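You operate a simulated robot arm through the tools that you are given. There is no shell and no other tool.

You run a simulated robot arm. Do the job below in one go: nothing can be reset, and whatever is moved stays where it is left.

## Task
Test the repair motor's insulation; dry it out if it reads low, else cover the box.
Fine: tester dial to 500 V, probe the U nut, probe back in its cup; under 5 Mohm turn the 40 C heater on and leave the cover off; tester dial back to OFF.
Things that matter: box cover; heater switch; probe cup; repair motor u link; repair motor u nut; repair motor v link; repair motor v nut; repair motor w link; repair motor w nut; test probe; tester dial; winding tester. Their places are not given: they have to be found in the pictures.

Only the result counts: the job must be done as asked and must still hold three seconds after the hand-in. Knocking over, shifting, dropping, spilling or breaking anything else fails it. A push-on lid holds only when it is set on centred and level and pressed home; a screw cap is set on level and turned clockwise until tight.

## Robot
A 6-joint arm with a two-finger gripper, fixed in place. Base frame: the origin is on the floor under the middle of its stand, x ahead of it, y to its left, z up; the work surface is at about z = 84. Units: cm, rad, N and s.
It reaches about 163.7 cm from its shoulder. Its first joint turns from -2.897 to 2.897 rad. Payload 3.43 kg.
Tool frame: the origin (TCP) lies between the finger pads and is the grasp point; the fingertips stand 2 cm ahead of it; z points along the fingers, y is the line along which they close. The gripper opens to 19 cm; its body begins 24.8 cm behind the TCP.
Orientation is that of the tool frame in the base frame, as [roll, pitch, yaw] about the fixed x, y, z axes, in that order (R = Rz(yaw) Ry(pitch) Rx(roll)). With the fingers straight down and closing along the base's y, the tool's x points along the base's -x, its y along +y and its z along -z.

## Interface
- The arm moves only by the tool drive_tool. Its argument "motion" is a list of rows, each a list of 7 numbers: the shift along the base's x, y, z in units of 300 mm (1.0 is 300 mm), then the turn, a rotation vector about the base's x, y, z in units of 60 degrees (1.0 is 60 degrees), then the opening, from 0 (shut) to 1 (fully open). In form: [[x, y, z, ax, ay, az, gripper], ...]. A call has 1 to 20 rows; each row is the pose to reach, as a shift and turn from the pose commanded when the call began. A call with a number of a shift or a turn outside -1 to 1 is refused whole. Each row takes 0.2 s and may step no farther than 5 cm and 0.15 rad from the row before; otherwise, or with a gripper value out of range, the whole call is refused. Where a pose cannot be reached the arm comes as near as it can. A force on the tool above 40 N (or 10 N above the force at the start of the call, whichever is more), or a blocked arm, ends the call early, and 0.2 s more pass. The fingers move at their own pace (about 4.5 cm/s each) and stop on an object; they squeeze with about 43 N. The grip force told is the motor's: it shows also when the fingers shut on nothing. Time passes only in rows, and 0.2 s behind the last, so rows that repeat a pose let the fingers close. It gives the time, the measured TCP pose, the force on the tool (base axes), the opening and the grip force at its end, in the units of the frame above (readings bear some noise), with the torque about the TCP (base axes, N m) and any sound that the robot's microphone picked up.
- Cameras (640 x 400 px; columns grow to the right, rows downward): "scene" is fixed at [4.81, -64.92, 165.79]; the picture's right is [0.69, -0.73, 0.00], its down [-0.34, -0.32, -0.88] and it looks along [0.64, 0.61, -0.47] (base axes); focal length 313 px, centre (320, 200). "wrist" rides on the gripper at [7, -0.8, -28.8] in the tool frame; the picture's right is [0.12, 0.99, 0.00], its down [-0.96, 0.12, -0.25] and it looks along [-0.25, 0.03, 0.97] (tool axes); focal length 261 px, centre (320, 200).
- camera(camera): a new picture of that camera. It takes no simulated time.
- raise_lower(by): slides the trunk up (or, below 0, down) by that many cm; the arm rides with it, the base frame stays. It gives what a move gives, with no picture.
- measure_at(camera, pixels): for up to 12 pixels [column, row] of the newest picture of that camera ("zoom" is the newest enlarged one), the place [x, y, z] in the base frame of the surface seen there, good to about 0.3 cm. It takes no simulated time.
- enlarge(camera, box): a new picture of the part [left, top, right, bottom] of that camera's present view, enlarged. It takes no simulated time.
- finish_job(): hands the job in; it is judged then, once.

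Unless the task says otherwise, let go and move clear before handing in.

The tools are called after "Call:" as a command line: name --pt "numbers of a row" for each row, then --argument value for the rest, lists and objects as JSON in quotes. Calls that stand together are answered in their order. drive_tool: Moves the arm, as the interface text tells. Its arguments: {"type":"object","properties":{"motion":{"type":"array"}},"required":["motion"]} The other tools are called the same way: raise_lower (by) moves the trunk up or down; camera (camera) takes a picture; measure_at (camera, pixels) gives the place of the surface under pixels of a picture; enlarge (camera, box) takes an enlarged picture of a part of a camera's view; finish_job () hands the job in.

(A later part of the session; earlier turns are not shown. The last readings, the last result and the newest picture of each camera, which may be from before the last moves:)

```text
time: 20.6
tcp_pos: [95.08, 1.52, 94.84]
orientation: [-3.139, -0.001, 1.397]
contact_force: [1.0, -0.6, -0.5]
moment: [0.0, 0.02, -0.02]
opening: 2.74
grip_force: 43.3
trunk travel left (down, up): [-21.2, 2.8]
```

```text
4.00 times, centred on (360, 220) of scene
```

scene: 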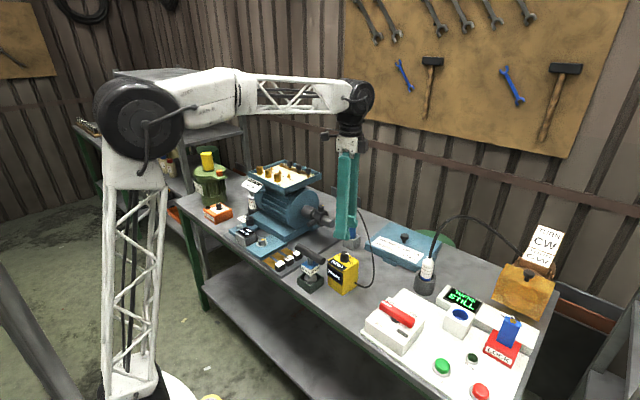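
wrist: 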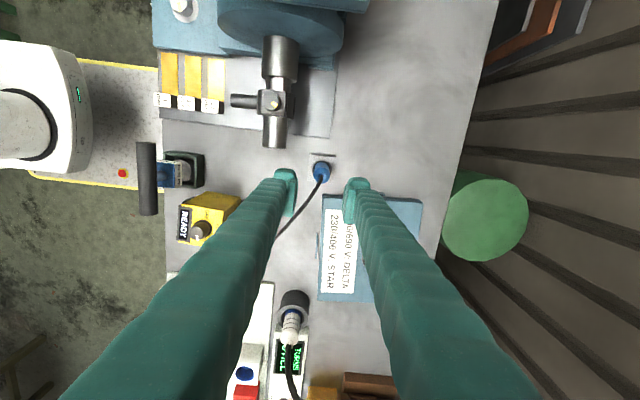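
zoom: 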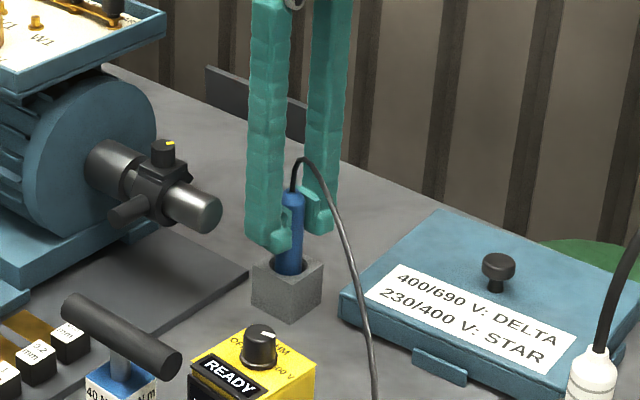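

Gripped at 2.74 cm with TCP z 94.84 (to be reused for putting it back). I'll lift 15 cm straight up and look at the probe tip.

Call:
drive_tool --pt "0 0 0.03 0 0 0 0" --pt "0 0 0.08 0 0 0 0" --pt "0 0 0.15 0 0 0 0" --pt "0 0 0.24 0 0 0 0" --pt "0 0 0.33 0 0 0 0" --pt "0 0 0.42 0 0 0 0" --pt "0 0 0.5 0 0 0 0" --pt "0 0 0.5 0 0 0 0"

Call:
camera --camera "scene"

Call:
enlarge --camera "scene" --box '[300, 160, 420, 260]'

Call:
enlarge --camera "wrist" --box '[240, 150, 400, 250]'

```text
time: 22.4
tcp_pos: [94.87, 1.46, 109.99]
orientation: [-3.138, 0.002, 1.396]
contact_force: [-0.2, -0.3, -1.6]
moment: [0.02, -0.01, 0.01]
opening: 2.74
grip_force: 42.8
trunk travel left (down, up): [-21.2, 2.8]
```

```text
taken
```

scene: 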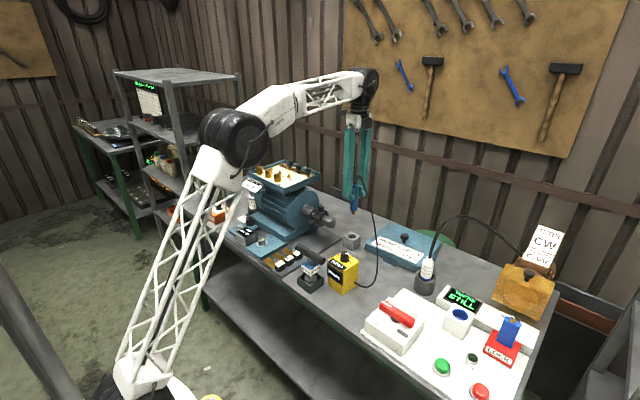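

```text
4.00 times, centred on (360, 210) of scene
```

zoom: 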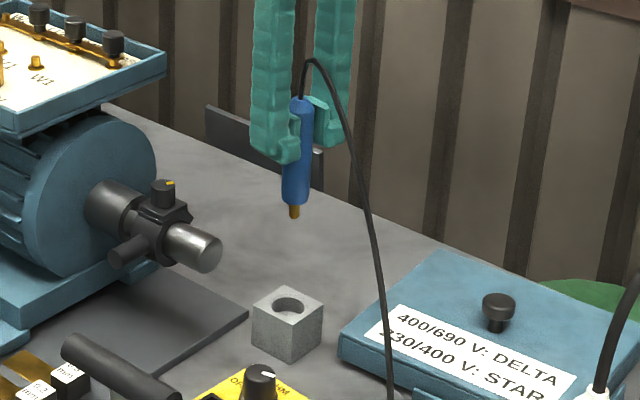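

```text
4.00 times, centred on (320, 200) of wrist
```

zoom: 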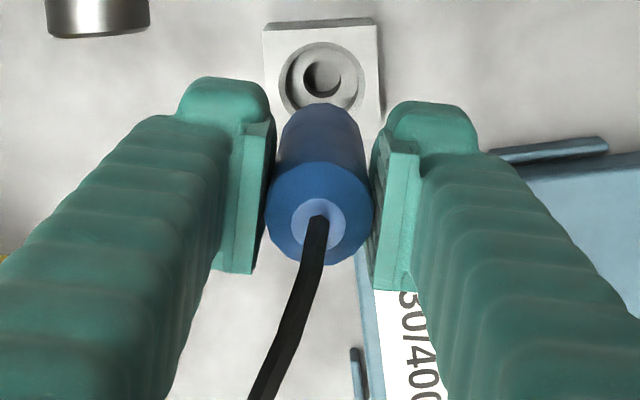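

The probe hangs upright with its brass tip at zoom (294,212), and the cup shows a smaller inner hole. I'll measure the tip height relative to the TCP.

Call:
measure_at --camera "zoom" --pixels '[[400, 400]]'

Call:
measure_at --camera "scene" --pixels '[[353.5, 213], [353.5, 211.5], [353.5, 209], [354, 205], [355, 190], [260, 166], [268.4, 169.5], [277, 173.5]]'

Call:
enlarge --camera "scene" --box '[336, 180, 376, 220]'

```text
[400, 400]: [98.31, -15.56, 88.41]
```

```text
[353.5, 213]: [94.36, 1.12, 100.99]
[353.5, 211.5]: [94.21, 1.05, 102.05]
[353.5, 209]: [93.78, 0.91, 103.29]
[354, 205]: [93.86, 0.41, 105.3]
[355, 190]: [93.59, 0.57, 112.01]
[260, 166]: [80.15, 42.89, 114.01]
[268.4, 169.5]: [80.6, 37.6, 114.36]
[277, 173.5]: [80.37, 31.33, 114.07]
```

```text
10.00 times, centred on (356, 200) of scene
```

zoom: 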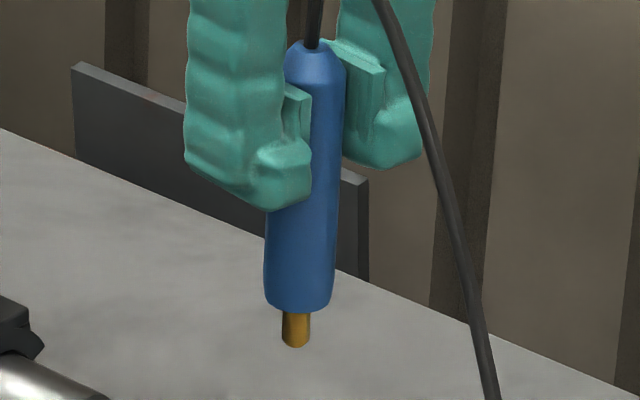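

The tip is about 9.8 cm below the TCP, so TCP z≈123.9 gives contact with the U nut top (114.1). I'll rise to z≈130 and travel to near (85, 30) to view the nuts from above first.

Call:
drive_tool --pt "0 0 0.13 0 0 0 0" --pt "0 0 0.27 0 0 0 0" --pt "0 0 0.41 0 0 0 0" --pt "0 0 0.55 0 0 0 0" --pt "0 0 0.67 0 0 0 0" --pt "-0.04 0.12 0.67 0 0 0 0" --pt "-0.09 0.255 0.67 0 0 0 0" --pt "-0.14 0.39 0.67 0 0 0 0" --pt "-0.19 0.525 0.67 0 0 0 0" --pt "-0.24 0.66 0.67 0 0 0 0" --pt "-0.29 0.79 0.67 0 0 0 0" --pt "-0.33 0.9 0.67 0 0 0 0" --pt "-0.33 0.95 0.67 0 0 0 0" --pt "-0.33 0.95 0.67 0 0 0 0"

Call:
camera --camera "wrist"

Call:
camera --camera "scene"

```text
time: 25.4
tcp_pos: [83.81, 29.48, 127.84]
orientation: [3.138, -0.004, 1.396]
contact_force: [-0.5, 0.4, -2.1]
moment: [0.01, 0.02, 0.04]
opening: 2.72
grip_force: 42.7
out of reach, approached as far as the arm can: row 4, 5, 6, 7, 8, 9, 10, 11, 12, 13, 14
trunk travel left (down, up): [-21.2, 2.8]
```

```text
taken
```

wrist: 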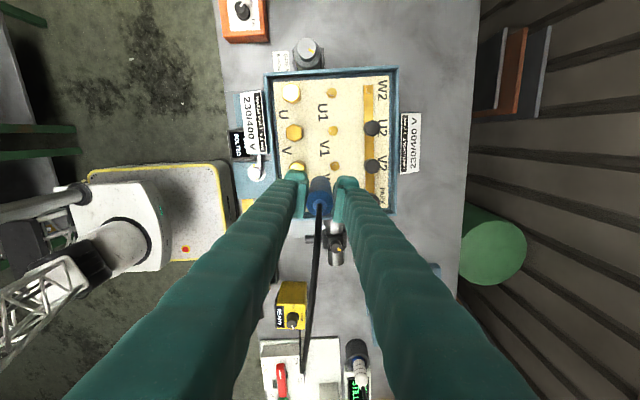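

```text
taken
```

scene: 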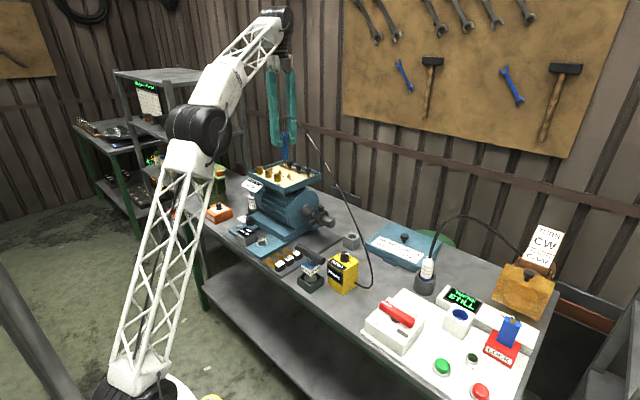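

The arm topped out at z≈127.8 here, so the tip is at ≈118, still clear of the nuts. The wrist view shows the nut labelled U at (291,95), at the far +y end. I'll enlarge to confirm and measure.

Call:
enlarge --camera "wrist" --box '[264, 60, 400, 180]'

Call:
measure_at --camera "wrist" --pixels '[[291, 93], [284, 93], [299, 93], [291, 86], [291, 101], [294, 132], [297, 166], [372, 129], [331, 92], [372, 166], [307, 50], [270, 95]]'

Call:
enlarge --camera "scene" --box '[236, 120, 336, 210]'

```text
3.33 times, centred on (332, 120) of wrist
```

zoom: 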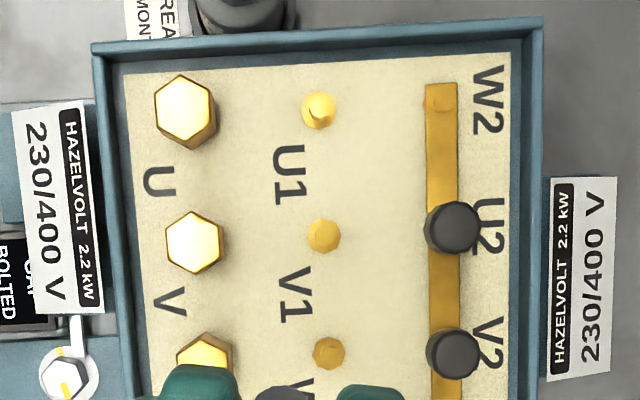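

```text
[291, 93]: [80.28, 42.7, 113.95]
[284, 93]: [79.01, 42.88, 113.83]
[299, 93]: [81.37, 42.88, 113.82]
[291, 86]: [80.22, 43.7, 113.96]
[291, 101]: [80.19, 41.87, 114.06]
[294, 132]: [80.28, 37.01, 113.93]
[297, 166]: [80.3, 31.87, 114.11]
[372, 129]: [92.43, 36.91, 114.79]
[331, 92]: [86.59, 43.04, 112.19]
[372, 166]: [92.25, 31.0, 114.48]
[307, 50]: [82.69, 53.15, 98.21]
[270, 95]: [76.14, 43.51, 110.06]
```

```text
4.44 times, centred on (286, 165) of scene
```

zoom: 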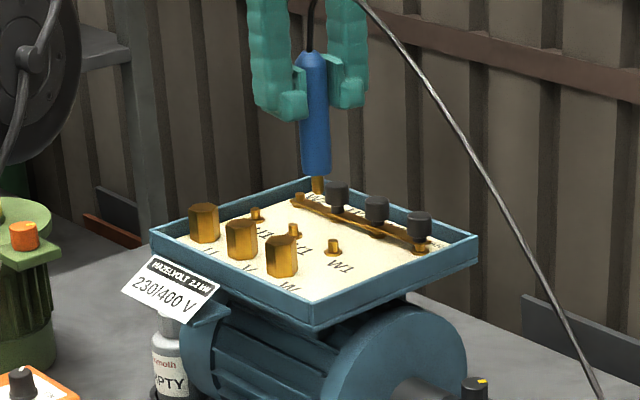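

The U nut centre is (80.2, 42.75) with its top at ≈114.0, and the label U confirms it. I'll raise the trunk 2.5 cm for more height margin.

Call:
raise_lower --by 2.5

```text
time: 26.1
tcp_pos: [83.96, 29.53, 130.35]
orientation: [3.139, -0.003, 1.396]
contact_force: [-0.1, -0.1, -0.8]
moment: [0.0, -0.02, 0.01]
opening: 2.73
grip_force: 43.4
trunk travel left (down, up): [-23.7, 0.3]
```

TCP is now at z 130.35. I'll move over the U nut (shift ≈ -3.8, +13.2 cm) and check the pose.

Call:
drive_tool --pt "-0.03 0.11 -0.01 0 0 0 0" --pt "-0.06 0.22 -0.02 0 0 0 0" --pt "-0.09 0.33 -0.03 0 0 0 0" --pt "-0.125 0.44 -0.035 0 0 0 0" --pt "-0.125 0.44 -0.035 0 0 0 0" --pt "-0.125 0.44 -0.035 0 0 0 0"

Call:
enlarge --camera "scene" --box '[216, 110, 316, 200]'

Call:
camera --camera "wrist"

```text
time: 27.5
tcp_pos: [79.8, 42.76, 129.27]
orientation: [3.133, -0.006, 1.396]
contact_force: [1.1, -0.2, -1.5]
moment: [-0.02, -0.03, -0.01]
opening: 2.74
grip_force: 43.4
trunk travel left (down, up): [-23.7, 0.3]
```

```text
4.44 times, centred on (266, 155) of scene
```

zoom: 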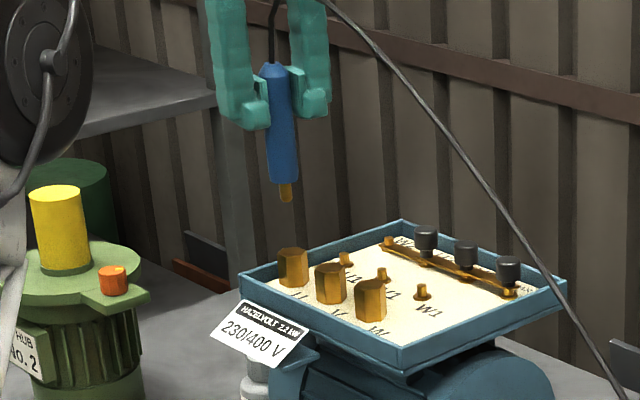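

```text
taken
```

wrist: 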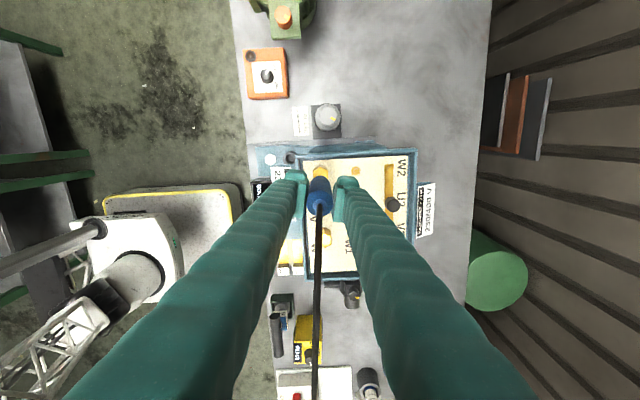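

TCP is at (79.8, 42.76, 129.27); the tip is about 5.5 cm above the U nut. I'll correct x by +0.4 cm and go down to z≈124.7.

Call:
drive_tool --pt "0.013 0 -0.03 0 0 0 0" --pt "0.013 0 -0.06 0 0 0 0" --pt "0.013 0 -0.09 0 0 0 0" --pt "0.013 0 -0.12 0 0 0 0" --pt "0.013 0 -0.15 0 0 0 0" --pt "0.013 0 -0.15 0 0 0 0"

Call:
enlarge --camera "scene" --box '[230, 120, 310, 190]'

```text
time: 28.9
tcp_pos: [80.45, 42.82, 124.88]
orientation: [3.137, -0.004, 1.397]
contact_force: [-0.1, 1.1, -1.6]
moment: [-0.02, -0.03, -0.04]
opening: 2.74
grip_force: 43.0
trunk travel left (down, up): [-23.7, 0.3]
```

```text
5.71 times, centred on (270, 155) of scene
```

zoom: 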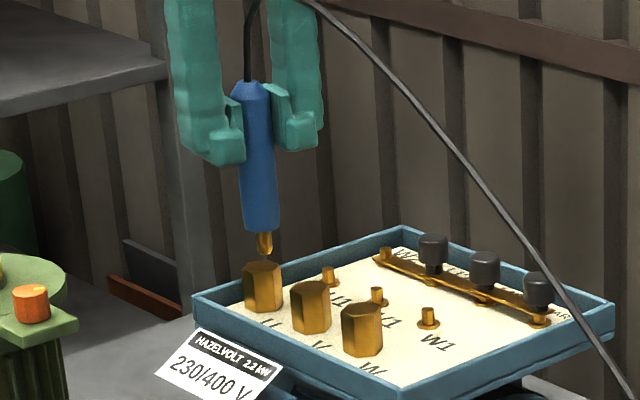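

The tip is about 1.1 cm above the middle of the U nut top. I'll lower gently by about 1.0 cm and check force and display.

Call:
drive_tool --pt "0 0 -0.01 0 0 0 0" --pt "0 0 -0.02 0 0 0 0" --pt "0 0 -0.027 0 0 0 0" --pt "0 0 -0.031 0 0 0 0" --pt "0 0 -0.034 0 0 0 0" --pt "0 0 -0.034 0 0 0 0"

Call:
enlarge --camera "scene" --box '[230, 120, 310, 190]'

Call:
enlarge --camera "scene" --box '[310, 240, 374, 300]'

```text
time: 30.3
tcp_pos: [80.43, 42.77, 123.92]
orientation: [3.139, -0.004, 1.396]
contact_force: [0.2, 0.2, 9.4]
moment: [0.1, -0.08, -0.02]
opening: 2.75
grip_force: 43.1
trunk travel left (down, up): [-23.7, 0.3]
```

```text
5.71 times, centred on (270, 155) of scene
```

zoom: 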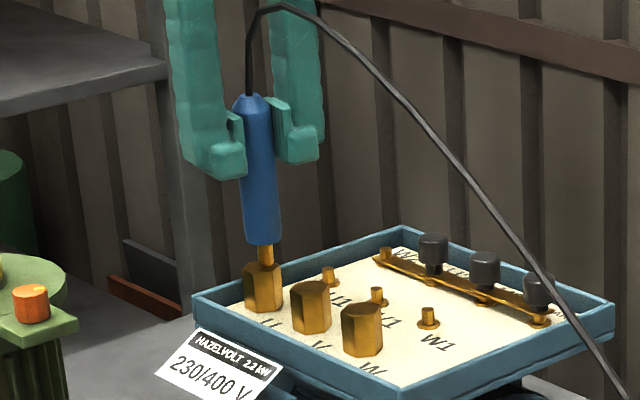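

```text
6.67 times, centred on (342, 270) of scene
```

zoom: 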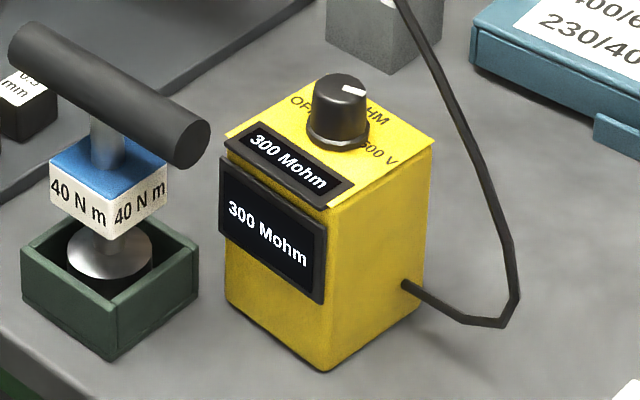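

Contact is made (9.4 N) and the tester reads 300 Mohm. I'll hold for a few seconds to make sure the reading is steady.

Call:
drive_tool --pt "0 0 0 0 0 0 0" --pt "0 0 0 0 0 0 0" --pt "0 0 0 0 0 0 0" --pt "0 0 0 0 0 0 0" --pt "0 0 0 0 0 0 0" --pt "0 0 0 0 0 0 0" --pt "0 0 0 0 0 0 0" --pt "0 0 0 0 0 0 0" --pt "0 0 0 0 0 0 0" --pt "0 0 0 0 0 0 0" --pt "0 0 0 0 0 0 0" --pt "0 0 0 0 0 0 0"

Call:
enlarge --camera "scene" --box '[310, 240, 374, 300]'

```text
time: 32.9
tcp_pos: [80.26, 42.65, 123.9]
orientation: [3.139, -0.002, 1.397]
contact_force: [-0.4, 2.1, 21.0]
moment: [0.12, 0.02, -0.01]
opening: 2.73
grip_force: 43.5
trunk travel left (down, up): [-23.7, 0.3]
```

```text
6.67 times, centred on (342, 270) of scene
```

zoom: 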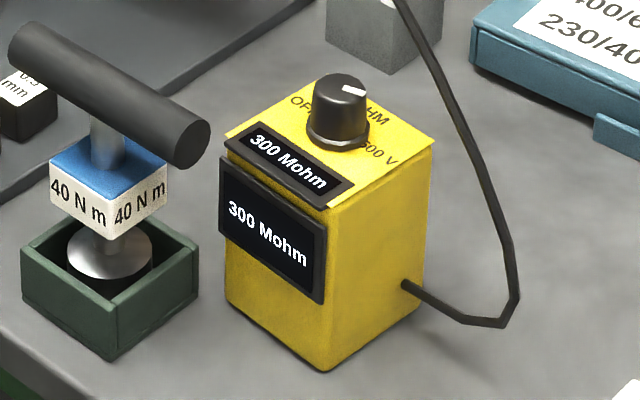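

The reading holds steady at 300 Mohm, well above 5 Mohm, so the winding is dry: heater stays off and the cover goes on the box. I'll lift the probe and carry it back toward its cup.

Call:
drive_tool --pt "0 0 0.02 0 0 0 0" --pt "0 0 0.07 0 0 0 0" --pt "0 0 0.13 0 0 0 0" --pt "0 0 0.18 0 0 0 0" --pt "0.048 -0.137 0.18 0 0 0 0" --pt "0.097 -0.275 0.18 0 0 0 0" --pt "0.146 -0.412 0.18 0 0 0 0" --pt "0.195 -0.55 0.18 0 0 0 0" --pt "0.243 -0.687 0.18 0 0 0 0" --pt "0.243 -0.687 0.18 0 0 0 0"

Call:
camera --camera "scene"

```text
time: 35.1
tcp_pos: [87.55, 22.11, 129.33]
orientation: [3.137, -0.003, 1.395]
contact_force: [0.5, -0.8, -1.2]
moment: [0.02, 0.01, 0.0]
opening: 2.69
grip_force: 42.7
trunk travel left (down, up): [-23.7, 0.3]
```

```text
taken
```

scene: 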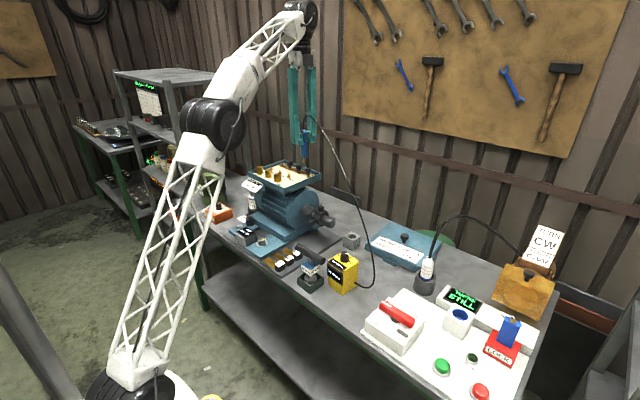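

I'll continue to above the cup while lowering, ending at TCP z≈108 to check the alignment.

Call:
drive_tool --pt "0.049 -0.137 -0.05 0 0 0 0" --pt "0.099 -0.274 -0.1 0 0 0 0" --pt "0.148 -0.411 -0.16 0 0 0 0" --pt "0.197 -0.548 -0.22 0 0 0 0" --pt "0.247 -0.685 -0.28 0 0 0 0" --pt "0.247 -0.685 -0.42 0 0 0 0" --pt "0.247 -0.685 -0.56 0 0 0 0" --pt "0.247 -0.685 -0.67 0 0 0 0" --pt "0.247 -0.685 -0.71 0 0 0 0" --pt "0.247 -0.685 -0.71 0 0 0 0"

Call:
enlarge --camera "scene" --box '[330, 190, 378, 250]'

Call:
enlarge --camera "wrist" --box '[240, 130, 400, 230]'

```text
time: 37.3
tcp_pos: [95.02, 1.67, 107.94]
orientation: [3.138, -0.004, 1.396]
contact_force: [0.8, 0.4, -1.6]
moment: [0.0, 0.05, 0.01]
opening: 2.73
grip_force: 42.3
trunk travel left (down, up): [-23.7, 0.3]
```

```text
6.67 times, centred on (354, 220) of scene
```

zoom: 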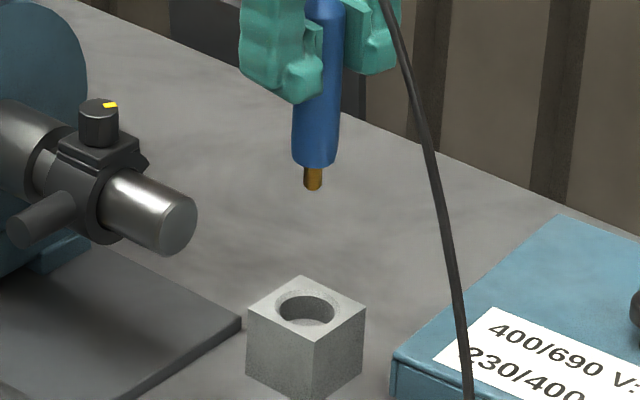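

```text
4.00 times, centred on (320, 180) of wrist
```

zoom: 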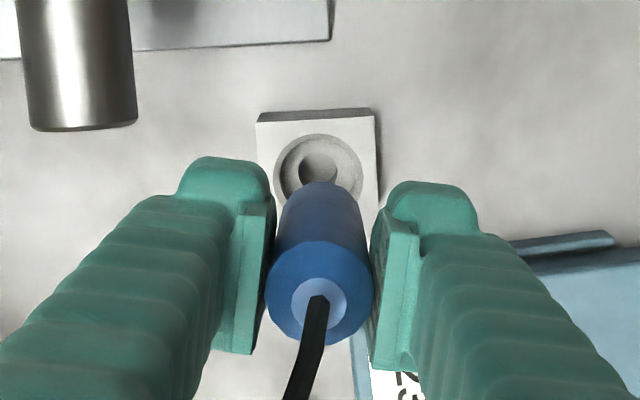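

The probe hangs over the cup and the wrist view shows the hole at zoom (318,165) just beyond it. I'll descend with a tiny xy correction to TCP z≈95.2, then slowly seat it.

Call:
drive_tool --pt "-0.001 -0.003 -0.08 0 0 0 0" --pt "-0.001 -0.003 -0.16 0 0 0 0" --pt "-0.001 -0.003 -0.23 0 0 0 0" --pt "-0.001 -0.003 -0.29 0 0 0 0" --pt "-0.001 -0.003 -0.33 0 0 0 0" --pt "-0.001 -0.003 -0.37 0 0 0 0" --pt "-0.001 -0.003 -0.4 0 0 0 0" --pt "-0.001 -0.003 -0.42 0 0 0 0" --pt "-0.001 -0.003 -0.42 0 0 0 0"

Call:
enlarge --camera "scene" --box '[330, 190, 378, 250]'

Call:
enlarge --camera "wrist" --box '[240, 130, 400, 230]'

```text
time: 39.3
tcp_pos: [95.11, 1.48, 95.33]
orientation: [3.138, -0.004, 1.396]
contact_force: [0.4, -0.8, -1.8]
moment: [0.02, 0.0, 0.03]
opening: 2.74
grip_force: 43.2
trunk travel left (down, up): [-23.7, 0.3]
```

```text
6.67 times, centred on (354, 220) of scene
```

zoom: 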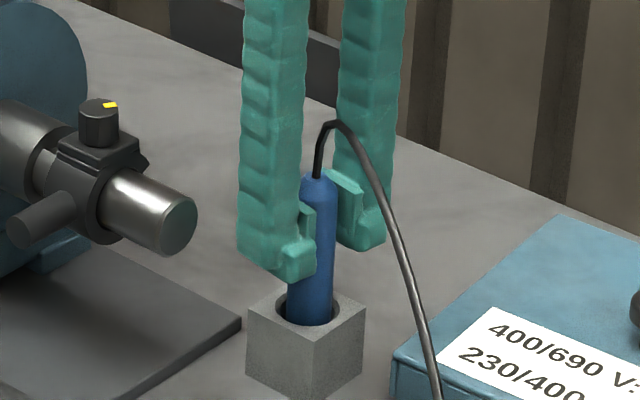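

```text
4.00 times, centred on (320, 180) of wrist
```

zoom: 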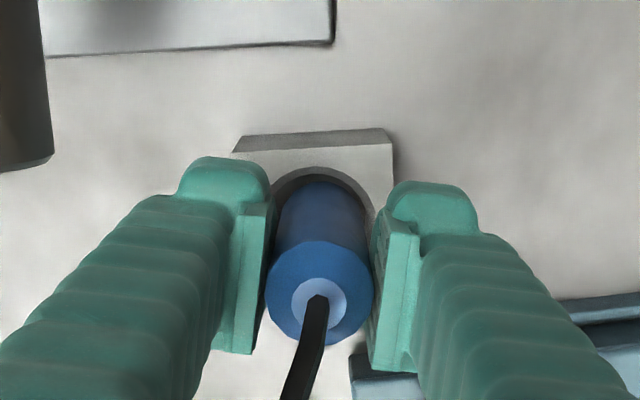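

The probe body is inside the cup with no side force. I'll lower the last ~0.5 cm in tiny steps.

Call:
drive_tool --pt "0 0 -0.005 0 0 0 0" --pt "0 0 -0.01 0 0 0 0" --pt "0 0 -0.015 0 0 0 0" --pt "0 0 -0.015 0 0 0 0"

```text
time: 40.3
tcp_pos: [95.04, 1.48, 94.82]
orientation: [3.138, -0.004, 1.396]
contact_force: [0.4, 0.1, -0.7]
moment: [0.0, -0.04, -0.01]
opening: 2.74
grip_force: 43.0
trunk travel left (down, up): [-23.7, 0.3]
```

Nearly no reaction yet at z 94.82; I'll lower a bit further in 0.1 cm steps to feel the bottom.

Call:
drive_tool --pt "0 0 -0.003 0 0 0 0" --pt "0 0 -0.006 0 0 0 0" --pt "0 0 -0.006 0 0 0 0"

```text
time: 41.1
tcp_pos: [94.97, 1.44, 94.96]
orientation: [3.137, -0.003, 1.397]
contact_force: [1.8, 1.1, 12.6]
moment: [-0.01, -0.02, -0.01]
opening: 2.74
grip_force: 43.2
trunk travel left (down, up): [-23.7, 0.3]
```

The probe is seated (12.6 N). I'll open gradually to about 5 cm and check before rising.

Call:
drive_tool --pt "0 0 0 0 0 0 0.16" --pt "0 0 0 0 0 0 0.2" --pt "0 0 0 0 0 0 0.24" --pt "0 0 0 0 0 0 0.28" --pt "0 0 0 0 0 0 0.28"

Call:
enlarge --camera "scene" --box '[330, 190, 378, 250]'

Call:
enlarge --camera "wrist" --box '[240, 130, 400, 230]'

```text
time: 42.3
tcp_pos: [95.12, 1.44, 94.65]
orientation: [3.139, -0.003, 1.397]
contact_force: [0.2, -0.7, -0.1]
moment: [0.01, 0.0, 0.01]
opening: 5.3
grip_force: 0.1
trunk travel left (down, up): [-23.7, 0.3]
```

```text
6.67 times, centred on (354, 220) of scene
```

zoom: 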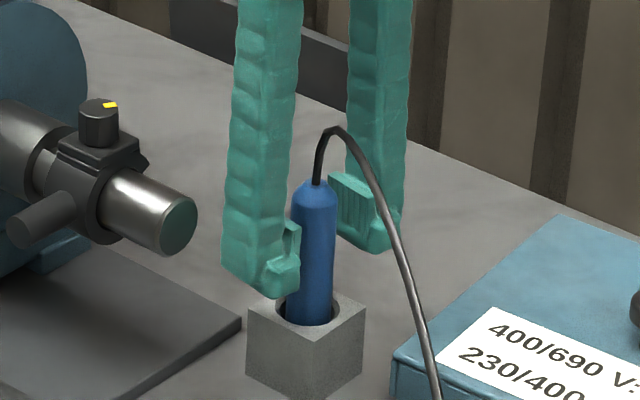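

```text
4.00 times, centred on (320, 180) of wrist
```

zoom: 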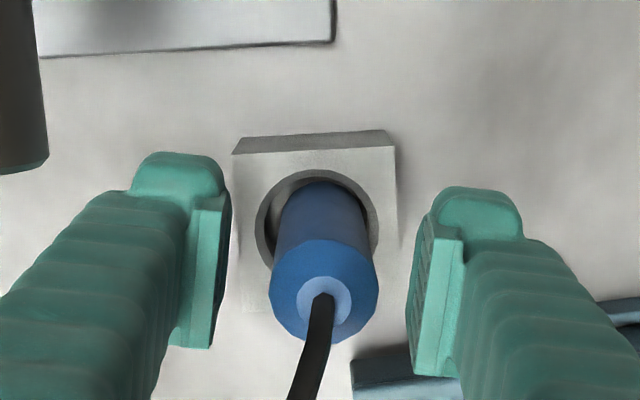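

The probe stands upright in its cup and is free. I'll rise, then move back above the tester dial with the gripper at the angle used before (yaw ≈1.916).

Call:
drive_tool --pt "0 0 0.05 0 0 0 0.28" --pt "0 0 0.18 0 0 0 0.28" --pt "0 0 0.32 0 0 0 0.28" --pt "0 0 0.46 0 0 0 0.28" --pt "0 0 0.58 0 0 0 0.28" --pt "-0.11 -0.067 0.58 0 0 0.08 0.26" --pt "-0.23 -0.139 0.58 0 0 0.17 0.26" --pt "-0.35 -0.211 0.58 0 0 0.26 0.26" --pt "-0.47 -0.283 0.58 0 0 0.35 0.26" --pt "-0.59 -0.355 0.58 0 0 0.44 0.26" --pt "-0.7 -0.421 0.58 0 0 0.497 0.26" --pt "-0.7 -0.421 0.48 0 0 0.497 0.26" --pt "-0.7 -0.421 0.38 0 0 0.497 0.26" --pt "-0.7 -0.421 0.38 0 0 0.497 0.26"

Call:
enlarge --camera "wrist" --box '[240, 150, 400, 250]'

Call:
enlarge --camera "scene" --box '[290, 200, 410, 300]'

```text
time: 45.3
tcp_pos: [74.09, -11.22, 106.06]
orientation: [3.139, -0.003, 1.915]
contact_force: [-0.1, -0.4, 0.4]
moment: [0.01, 0.02, -0.01]
opening: 4.96
grip_force: 0.0
trunk travel left (down, up): [-23.7, 0.3]
```

```text
4.00 times, centred on (320, 200) of wrist
```

zoom: 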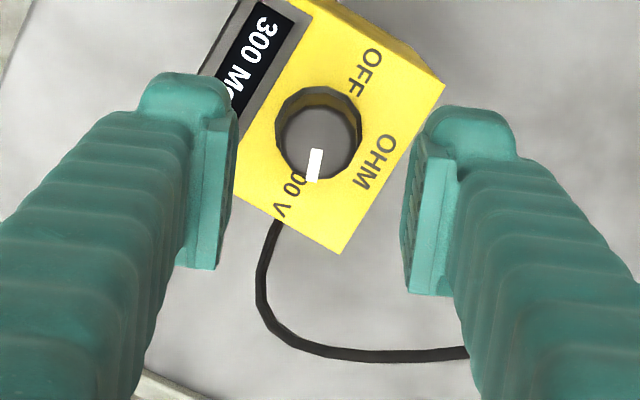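

```text
4.00 times, centred on (350, 250) of scene
```

zoom: 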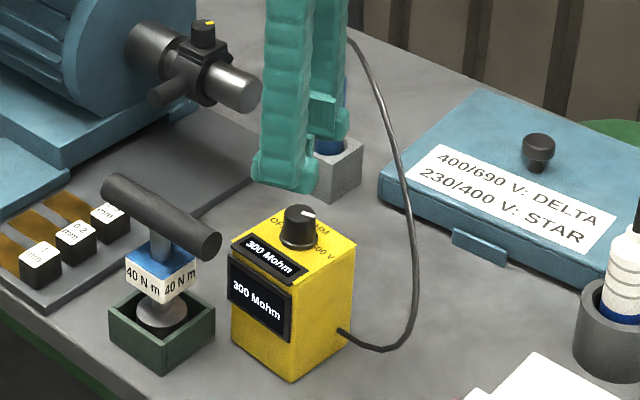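

The latched display still shows 300 Mohm and the gripper is aligned over the knob. I'll descend to z≈98.8 and close.

Call:
drive_tool --pt "0 0 -0.06 0 0 0 0.26" --pt "0 0 -0.12 0 0 0 0.26" --pt "0 0 -0.18 0 0 0 0.26" --pt "0 0 -0.22 0 0 0 0.26" --pt "0 0 -0.242 0 0 0 0.26" --pt "0 0 -0.242 0 0 0 0.26" --pt "0 0 -0.242 0 0 0 0.2" --pt "0 0 -0.242 0 0 0 0.14" --pt "0 0 -0.242 0 0 0 0.06" --pt "0 0 -0.242 0 0 0 0.0" --pt "0 0 -0.242 0 0 0 0.0"

Call:
enlarge --camera "wrist" --box '[240, 150, 400, 250]'

```text
time: 47.7
tcp_pos: [74.05, -11.14, 98.68]
orientation: [3.138, -0.004, 1.918]
contact_force: [2.1, 2.5, -0.6]
moment: [0.05, -0.12, -0.02]
opening: 2.71
grip_force: 43.2
trunk travel left (down, up): [-23.7, 0.3]
```

```text
4.00 times, centred on (320, 200) of wrist
```

zoom: 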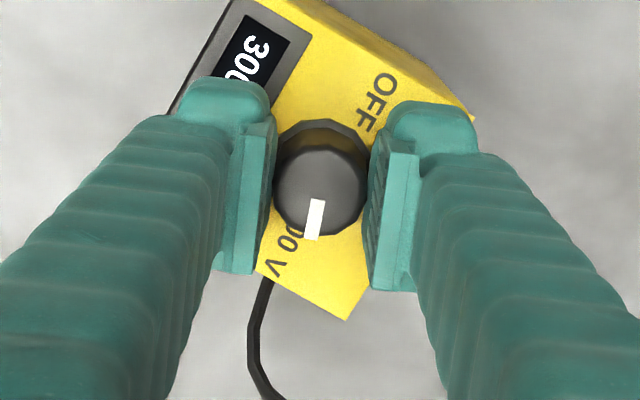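

Knob gripped again (2.71 cm). I'll turn counter-clockwise 60°, another 60°, then 20°.

Call:
drive_tool --pt "0 0 0 0 0 0.125 0" --pt "0 0 0 0 0 0.25 0" --pt "0 0 0 0 0 0.375 0" --pt "0 0 0 0 0 0.5 0" --pt "0 0 0 0 0 0.625 0" --pt "0 0 0 0 0 0.75 0" --pt "0 0 0 0 0 0.875 0" --pt "0 0 0 0 0 1.0 0" --pt "0 0 0 0 0 1.0 0"

Call:
drive_tool --pt "0 0 0 0 0 0.125 0" --pt "0 0 0 0 0 0.25 0" --pt "0 0 0 0 0 0.375 0" --pt "0 0 0 0 0 0.5 0" --pt "0 0 0 0 0 0.625 0" --pt "0 0 0 0 0 0.75 0" --pt "0 0 0 0 0 0.875 0" --pt "0 0 0 0 0 1.0 0" --pt "0 0 0 0 0 1.0 0"

Call:
enlarge --camera "wrist" --box '[240, 150, 400, 250]'

Call:
enlarge --camera "scene" --box '[290, 200, 410, 300]'

```text
time: 49.7
tcp_pos: [74.38, -11.04, 98.77]
orientation: [3.137, -0.006, 2.966]
contact_force: [-0.2, -0.1, 0.2]
moment: [0.01, -0.02, -0.03]
opening: 2.7
grip_force: 43.1
trunk travel left (down, up): [-23.7, 0.3]
```

```text
time: 51.7
tcp_pos: [74.1, -11.13, 98.9]
orientation: [3.139, -0.004, -2.271]
contact_force: [0.0, -0.1, -1.3]
moment: [0.03, 0.02, -0.01]
opening: 2.71
grip_force: 42.9
trunk travel left (down, up): [-23.7, 0.3]
```

```text
4.00 times, centred on (320, 200) of wrist
```

zoom: 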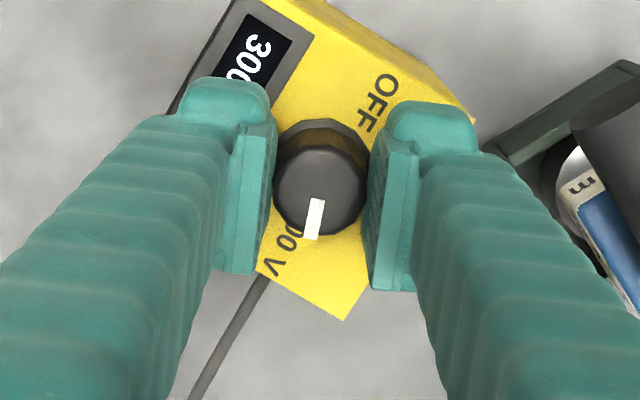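

```text
4.00 times, centred on (350, 250) of scene
```

zoom: 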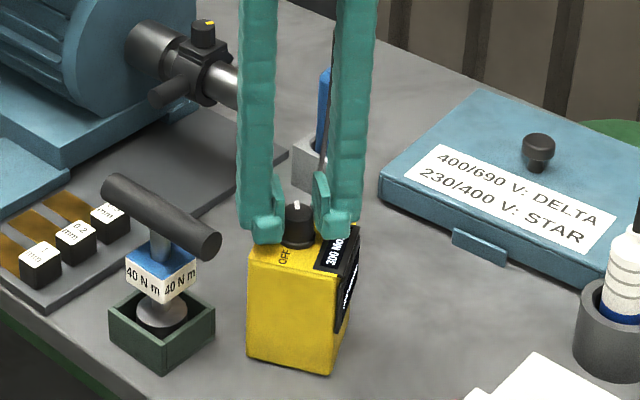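

The wrist and scene pictures show the whole tester box turned with the knob this time (display now faces -y side at zoom (340,265)), with the dial still at 500 V. Before deciding, I'll look closely at how the fingers sit.

Call:
enlarge --camera "scene" --box '[320, 230, 368, 300]'

Call:
camera --camera "scene"

Call:
camera --camera "wrist"

```text
5.71 times, centred on (344, 265) of scene
```

zoom: 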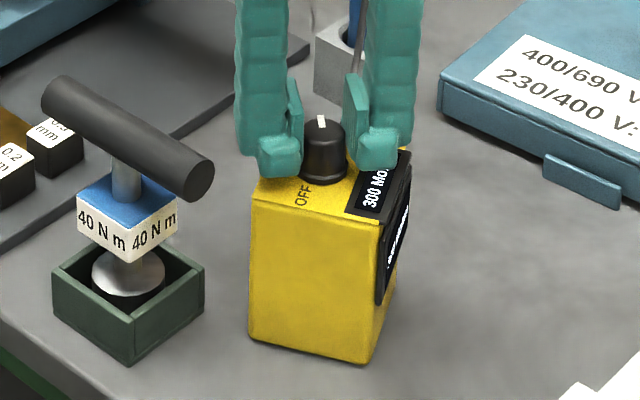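

```text
taken
```

scene: 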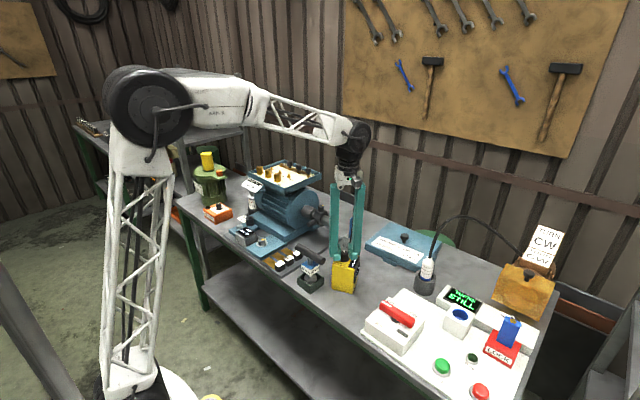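

```text
taken
```

wrist: 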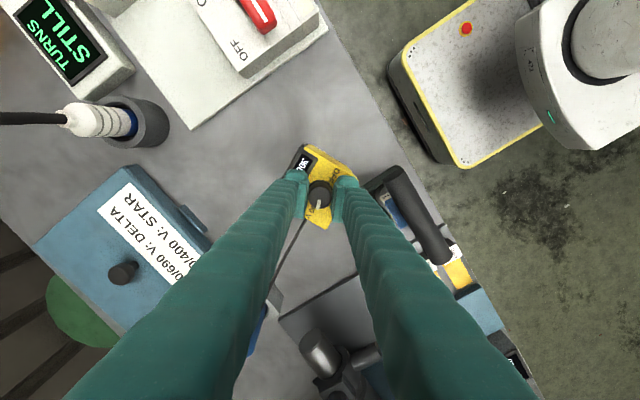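

The box turned about the knob axis without sliding, because there was no downward load on it (z force ≈ -1 N, unlike the first turn). I'll turn it back by the same 120° with the same light hold to restore its original pose.

Call:
drive_tool --pt "0 0 0 0 0 -0.125 0" --pt "0 0 0 0 0 -0.25 0" --pt "0 0 0 0 0 -0.375 0" --pt "0 0 0 0 0 -0.5 0" --pt "0 0 0 0 0 -0.625 0" --pt "0 0 0 0 0 -0.75 0" --pt "0 0 0 0 0 -0.875 0" --pt "0 0 0 0 0 -1.0 0" --pt "0 0 0 0 0 -1.0 0"

Call:
enlarge --camera "wrist" --box '[240, 150, 400, 250]'

Call:
enlarge --camera "scene" --box '[290, 200, 410, 300]'

```text
time: 53.7
tcp_pos: [74.07, -11.22, 98.72]
orientation: [3.139, -0.004, 2.963]
contact_force: [-0.2, 0.6, 0.1]
moment: [0.01, -0.01, 0.0]
opening: 2.7
grip_force: 42.8
trunk travel left (down, up): [-23.7, 0.3]
```

```text
4.00 times, centred on (320, 200) of wrist
```

zoom: 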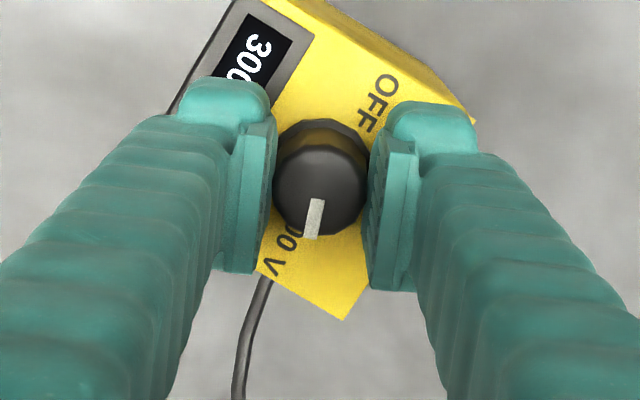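

```text
4.00 times, centred on (350, 250) of scene
```

zoom: 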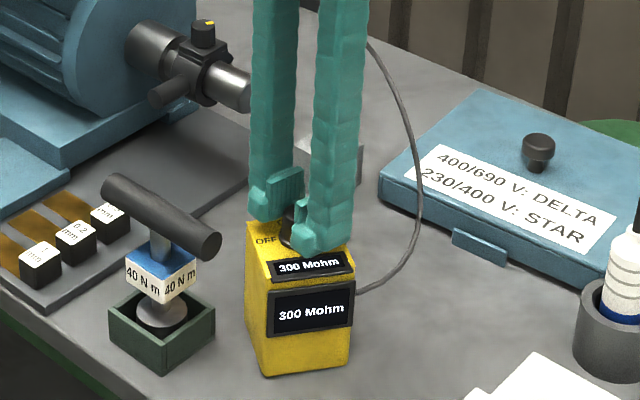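

The box follows back as intended, with half the way remaining. I'll turn the other -60°.

Call:
drive_tool --pt "0 0 0 0 0 -0.125 0" --pt "0 0 0 0 0 -0.25 0" --pt "0 0 0 0 0 -0.375 0" --pt "0 0 0 0 0 -0.5 0" --pt "0 0 0 0 0 -0.625 0" --pt "0 0 0 0 0 -0.75 0" --pt "0 0 0 0 0 -0.875 0" --pt "0 0 0 0 0 -1.0 0" --pt "0 0 0 0 0 -1.0 0"

Call:
enlarge --camera "wrist" --box '[240, 150, 400, 250]'

Call:
enlarge --camera "scene" --box '[290, 200, 410, 300]'

Call:
enlarge --camera "scene" --box '[280, 210, 400, 310]'

```text
time: 55.7
tcp_pos: [74.13, -11.14, 98.74]
orientation: [3.14, -0.003, 1.915]
contact_force: [-0.7, -1.2, 0.1]
moment: [0.05, 0.08, 0.04]
opening: 2.69
grip_force: 42.5
trunk travel left (down, up): [-23.7, 0.3]
```

```text
4.00 times, centred on (320, 200) of wrist
```

zoom: 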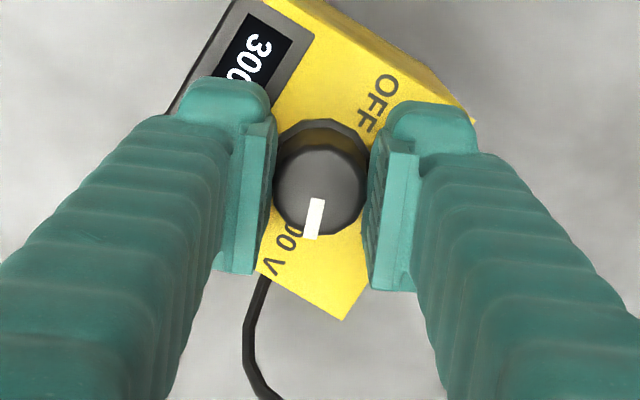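

```text
4.00 times, centred on (350, 250) of scene
```

zoom: 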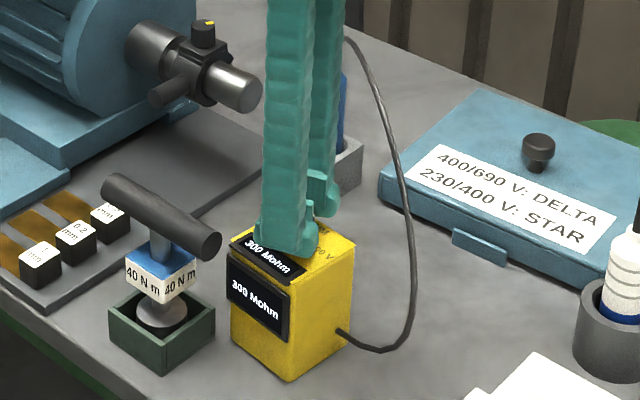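

```text
4.00 times, centred on (340, 260) of scene
```

zoom: 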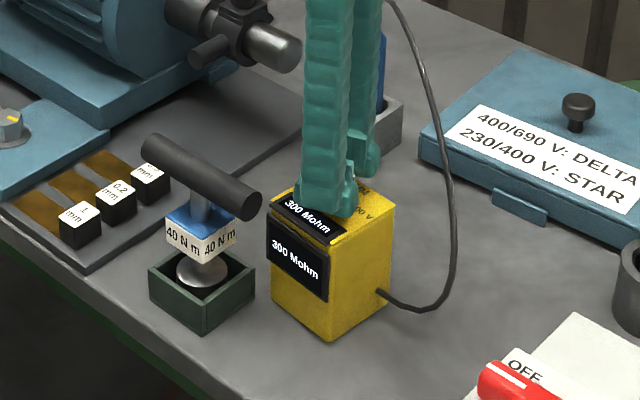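

The tester is back in its original pose (corners match the earlier picture). I'll now press down gently on the knob before turning, so bench friction holds the box.

Call:
drive_tool --pt "0 0 -0.003 0 0 0 0" --pt "0 0 -0.006 0 0 0 0" --pt "0 0 -0.006 0 0 0 0" --pt "0 0 -0.006 0 0 0 0"

```text
time: 56.7
tcp_pos: [74.1, -11.12, 98.75]
orientation: [3.136, -0.002, 1.916]
contact_force: [0.9, 1.0, 21.7]
moment: [0.09, 0.05, 0.05]
opening: 2.7
grip_force: 43.0
trunk travel left (down, up): [-23.7, 0.3]
```

Pressing with 21.7 N now. I'll turn counter-clockwise 30° and check whether the knob alone turns.

Call:
drive_tool --pt "0 0 0 0 0 0.1 0" --pt "0 0 0 0 0 0.2 0" --pt "0 0 0 0 0 0.3 0" --pt "0 0 0 0 0 0.4 0" --pt "0 0 0 0 0 0.5 0" --pt "0 0 0 0 0 0.5 0"

Call:
enlarge --camera "wrist" --box '[240, 150, 400, 250]'

Call:
enlarge --camera "scene" --box '[280, 210, 400, 310]'

```text
time: 58.1
tcp_pos: [74.11, -11.19, 98.84]
orientation: [3.139, -0.002, 2.441]
contact_force: [7.7, -0.5, 35.1]
moment: [-0.09, -0.18, 0.04]
opening: 2.68
grip_force: 43.2
trunk travel left (down, up): [-23.7, 0.3]
```

```text
4.00 times, centred on (320, 200) of wrist
```

zoom: 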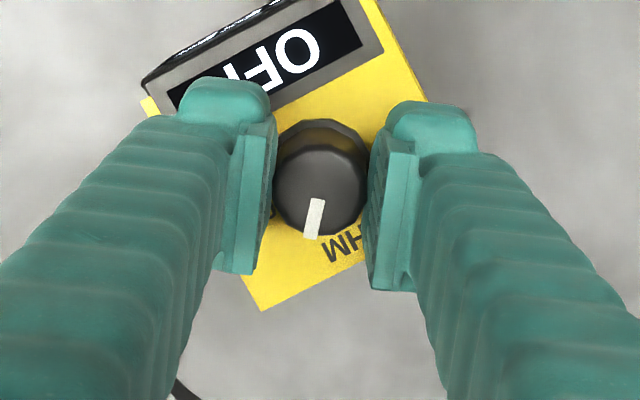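

```text
4.00 times, centred on (340, 260) of scene
```

zoom: 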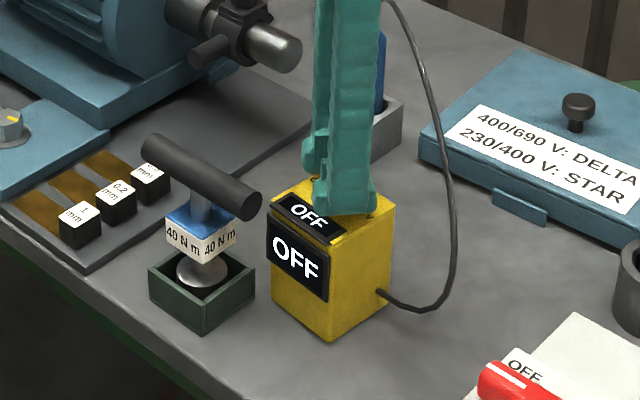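

Now only the knob turns (box stayed, pointer off 500 V). The press grew to 35 N, so I'll relax z by 0.1 cm while continuing to turn.

Call:
drive_tool --pt "0 0 0.0035 0 0 0.0 0" --pt "0 0 0.0035 0 0 0.12 0" --pt "0 0 0.0035 0 0 0.24 0" --pt "0 0 0.0035 0 0 0.36 0" --pt "0 0 0.0035 0 0 0.48 0" --pt "0 0 0.0035 0 0 0.6 0"

```text
time: 59.5
tcp_pos: [74.03, -11.14, 98.91]
orientation: [3.14, -0.006, 3.069]
contact_force: [0.3, -1.4, 15.3]
moment: [-0.02, 0.1, 0.04]
opening: 2.69
grip_force: 43.3
trunk travel left (down, up): [-23.7, 0.3]
```

Press is 15 N at yaw 3.069, with 74° left. I'll continue with 48° more.

Call:
drive_tool --pt "0 0 -0.001 0 0 0.12 0" --pt "0 0 -0.001 0 0 0.24 0" --pt "0 0 -0.001 0 0 0.36 0" --pt "0 0 -0.001 0 0 0.48 0" --pt "0 0 -0.001 0 0 0.6 0" --pt "0 0 -0.001 0 0 0.72 0" --pt "0 0 -0.001 0 0 0.8 0"

Call:
enlarge --camera "scene" --box '[280, 210, 400, 310]'

Call:
enlarge --camera "wrist" --box '[240, 150, 400, 250]'

```text
time: 61.1
tcp_pos: [74.13, -11.19, 98.87]
orientation: [3.139, -0.004, -2.376]
contact_force: [-1.9, -7.9, 18.4]
moment: [-0.17, 0.08, 0.02]
opening: 2.67
grip_force: 43.5
trunk travel left (down, up): [-23.7, 0.3]
```

```text
4.00 times, centred on (340, 260) of scene
```

zoom: 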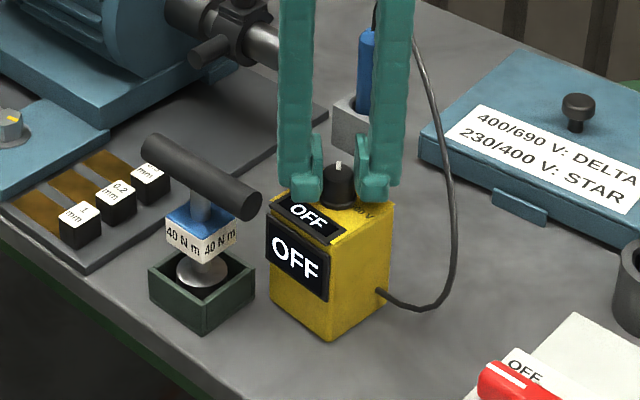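

```text
4.00 times, centred on (320, 200) of wrist
```

zoom: 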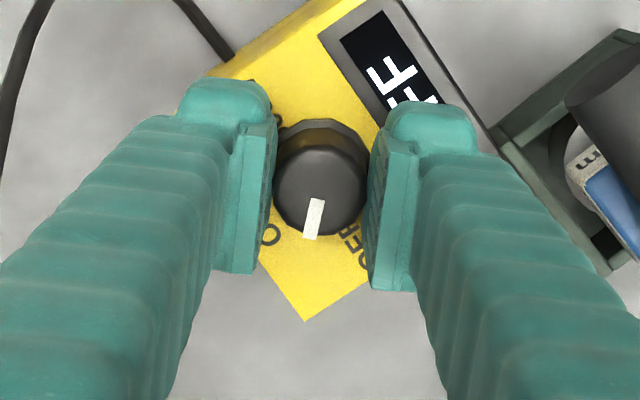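

The pointer is between OHM and OFF with 26° left. I'll finish the turn, easing y by 0.05 cm to cut the side force.

Call:
drive_tool --pt "0 -0.0015 0 0 0 0.11 0" --pt "0 -0.0015 0 0 0 0.22 0" --pt "0 -0.0015 0 0 0 0.33 0" --pt "0 -0.0015 0 0 0 0.44 0" --pt "0 -0.0015 0 0 0 0.44 0"

Call:
enlarge --camera "scene" --box '[280, 210, 400, 310]'

Call:
enlarge --camera "wrist" --box '[240, 150, 400, 250]'

```text
time: 62.3
tcp_pos: [74.06, -11.27, 98.78]
orientation: [3.14, -0.004, -1.914]
contact_force: [-5.3, -7.1, 26.6]
moment: [0.01, -0.01, 0.06]
opening: 2.66
grip_force: 42.9
trunk travel left (down, up): [-23.7, 0.3]
```

```text
4.00 times, centred on (340, 260) of scene
```

zoom: 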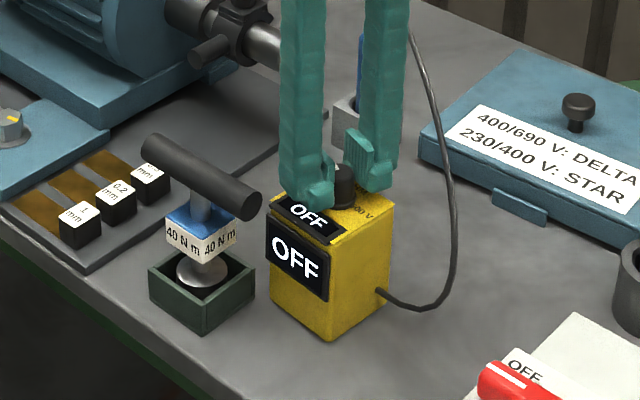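

```text
4.00 times, centred on (320, 200) of wrist
```

zoom: 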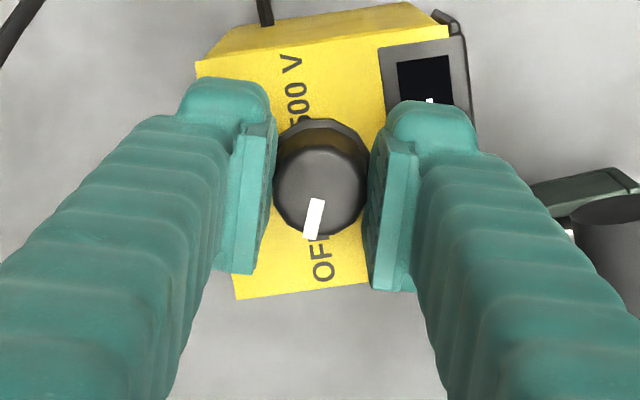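

The display shows OFF with the pointer on the OFF label. I'll add a final 3° to bring it fully home, relieve the press, open and rise.

Call:
drive_tool --pt "0 0 0 0 0 0.05 0" --pt "0 0 0.001 0 0 0.05 0" --pt "-0.001 -0.0015 0.004 0 0 0.05 0" --pt "-0.001 -0.0015 0.006 0 0 0.05 0" --pt "-0.001 -0.0015 0.006 0 0 0.05 0"

```text
time: 63.5
tcp_pos: [73.98, -11.08, 98.72]
orientation: [3.137, -0.003, -1.865]
contact_force: [0.7, 1.3, 0.1]
moment: [-0.02, -0.04, -0.01]
opening: 2.69
grip_force: 43.2
trunk travel left (down, up): [-23.7, 0.3]
```

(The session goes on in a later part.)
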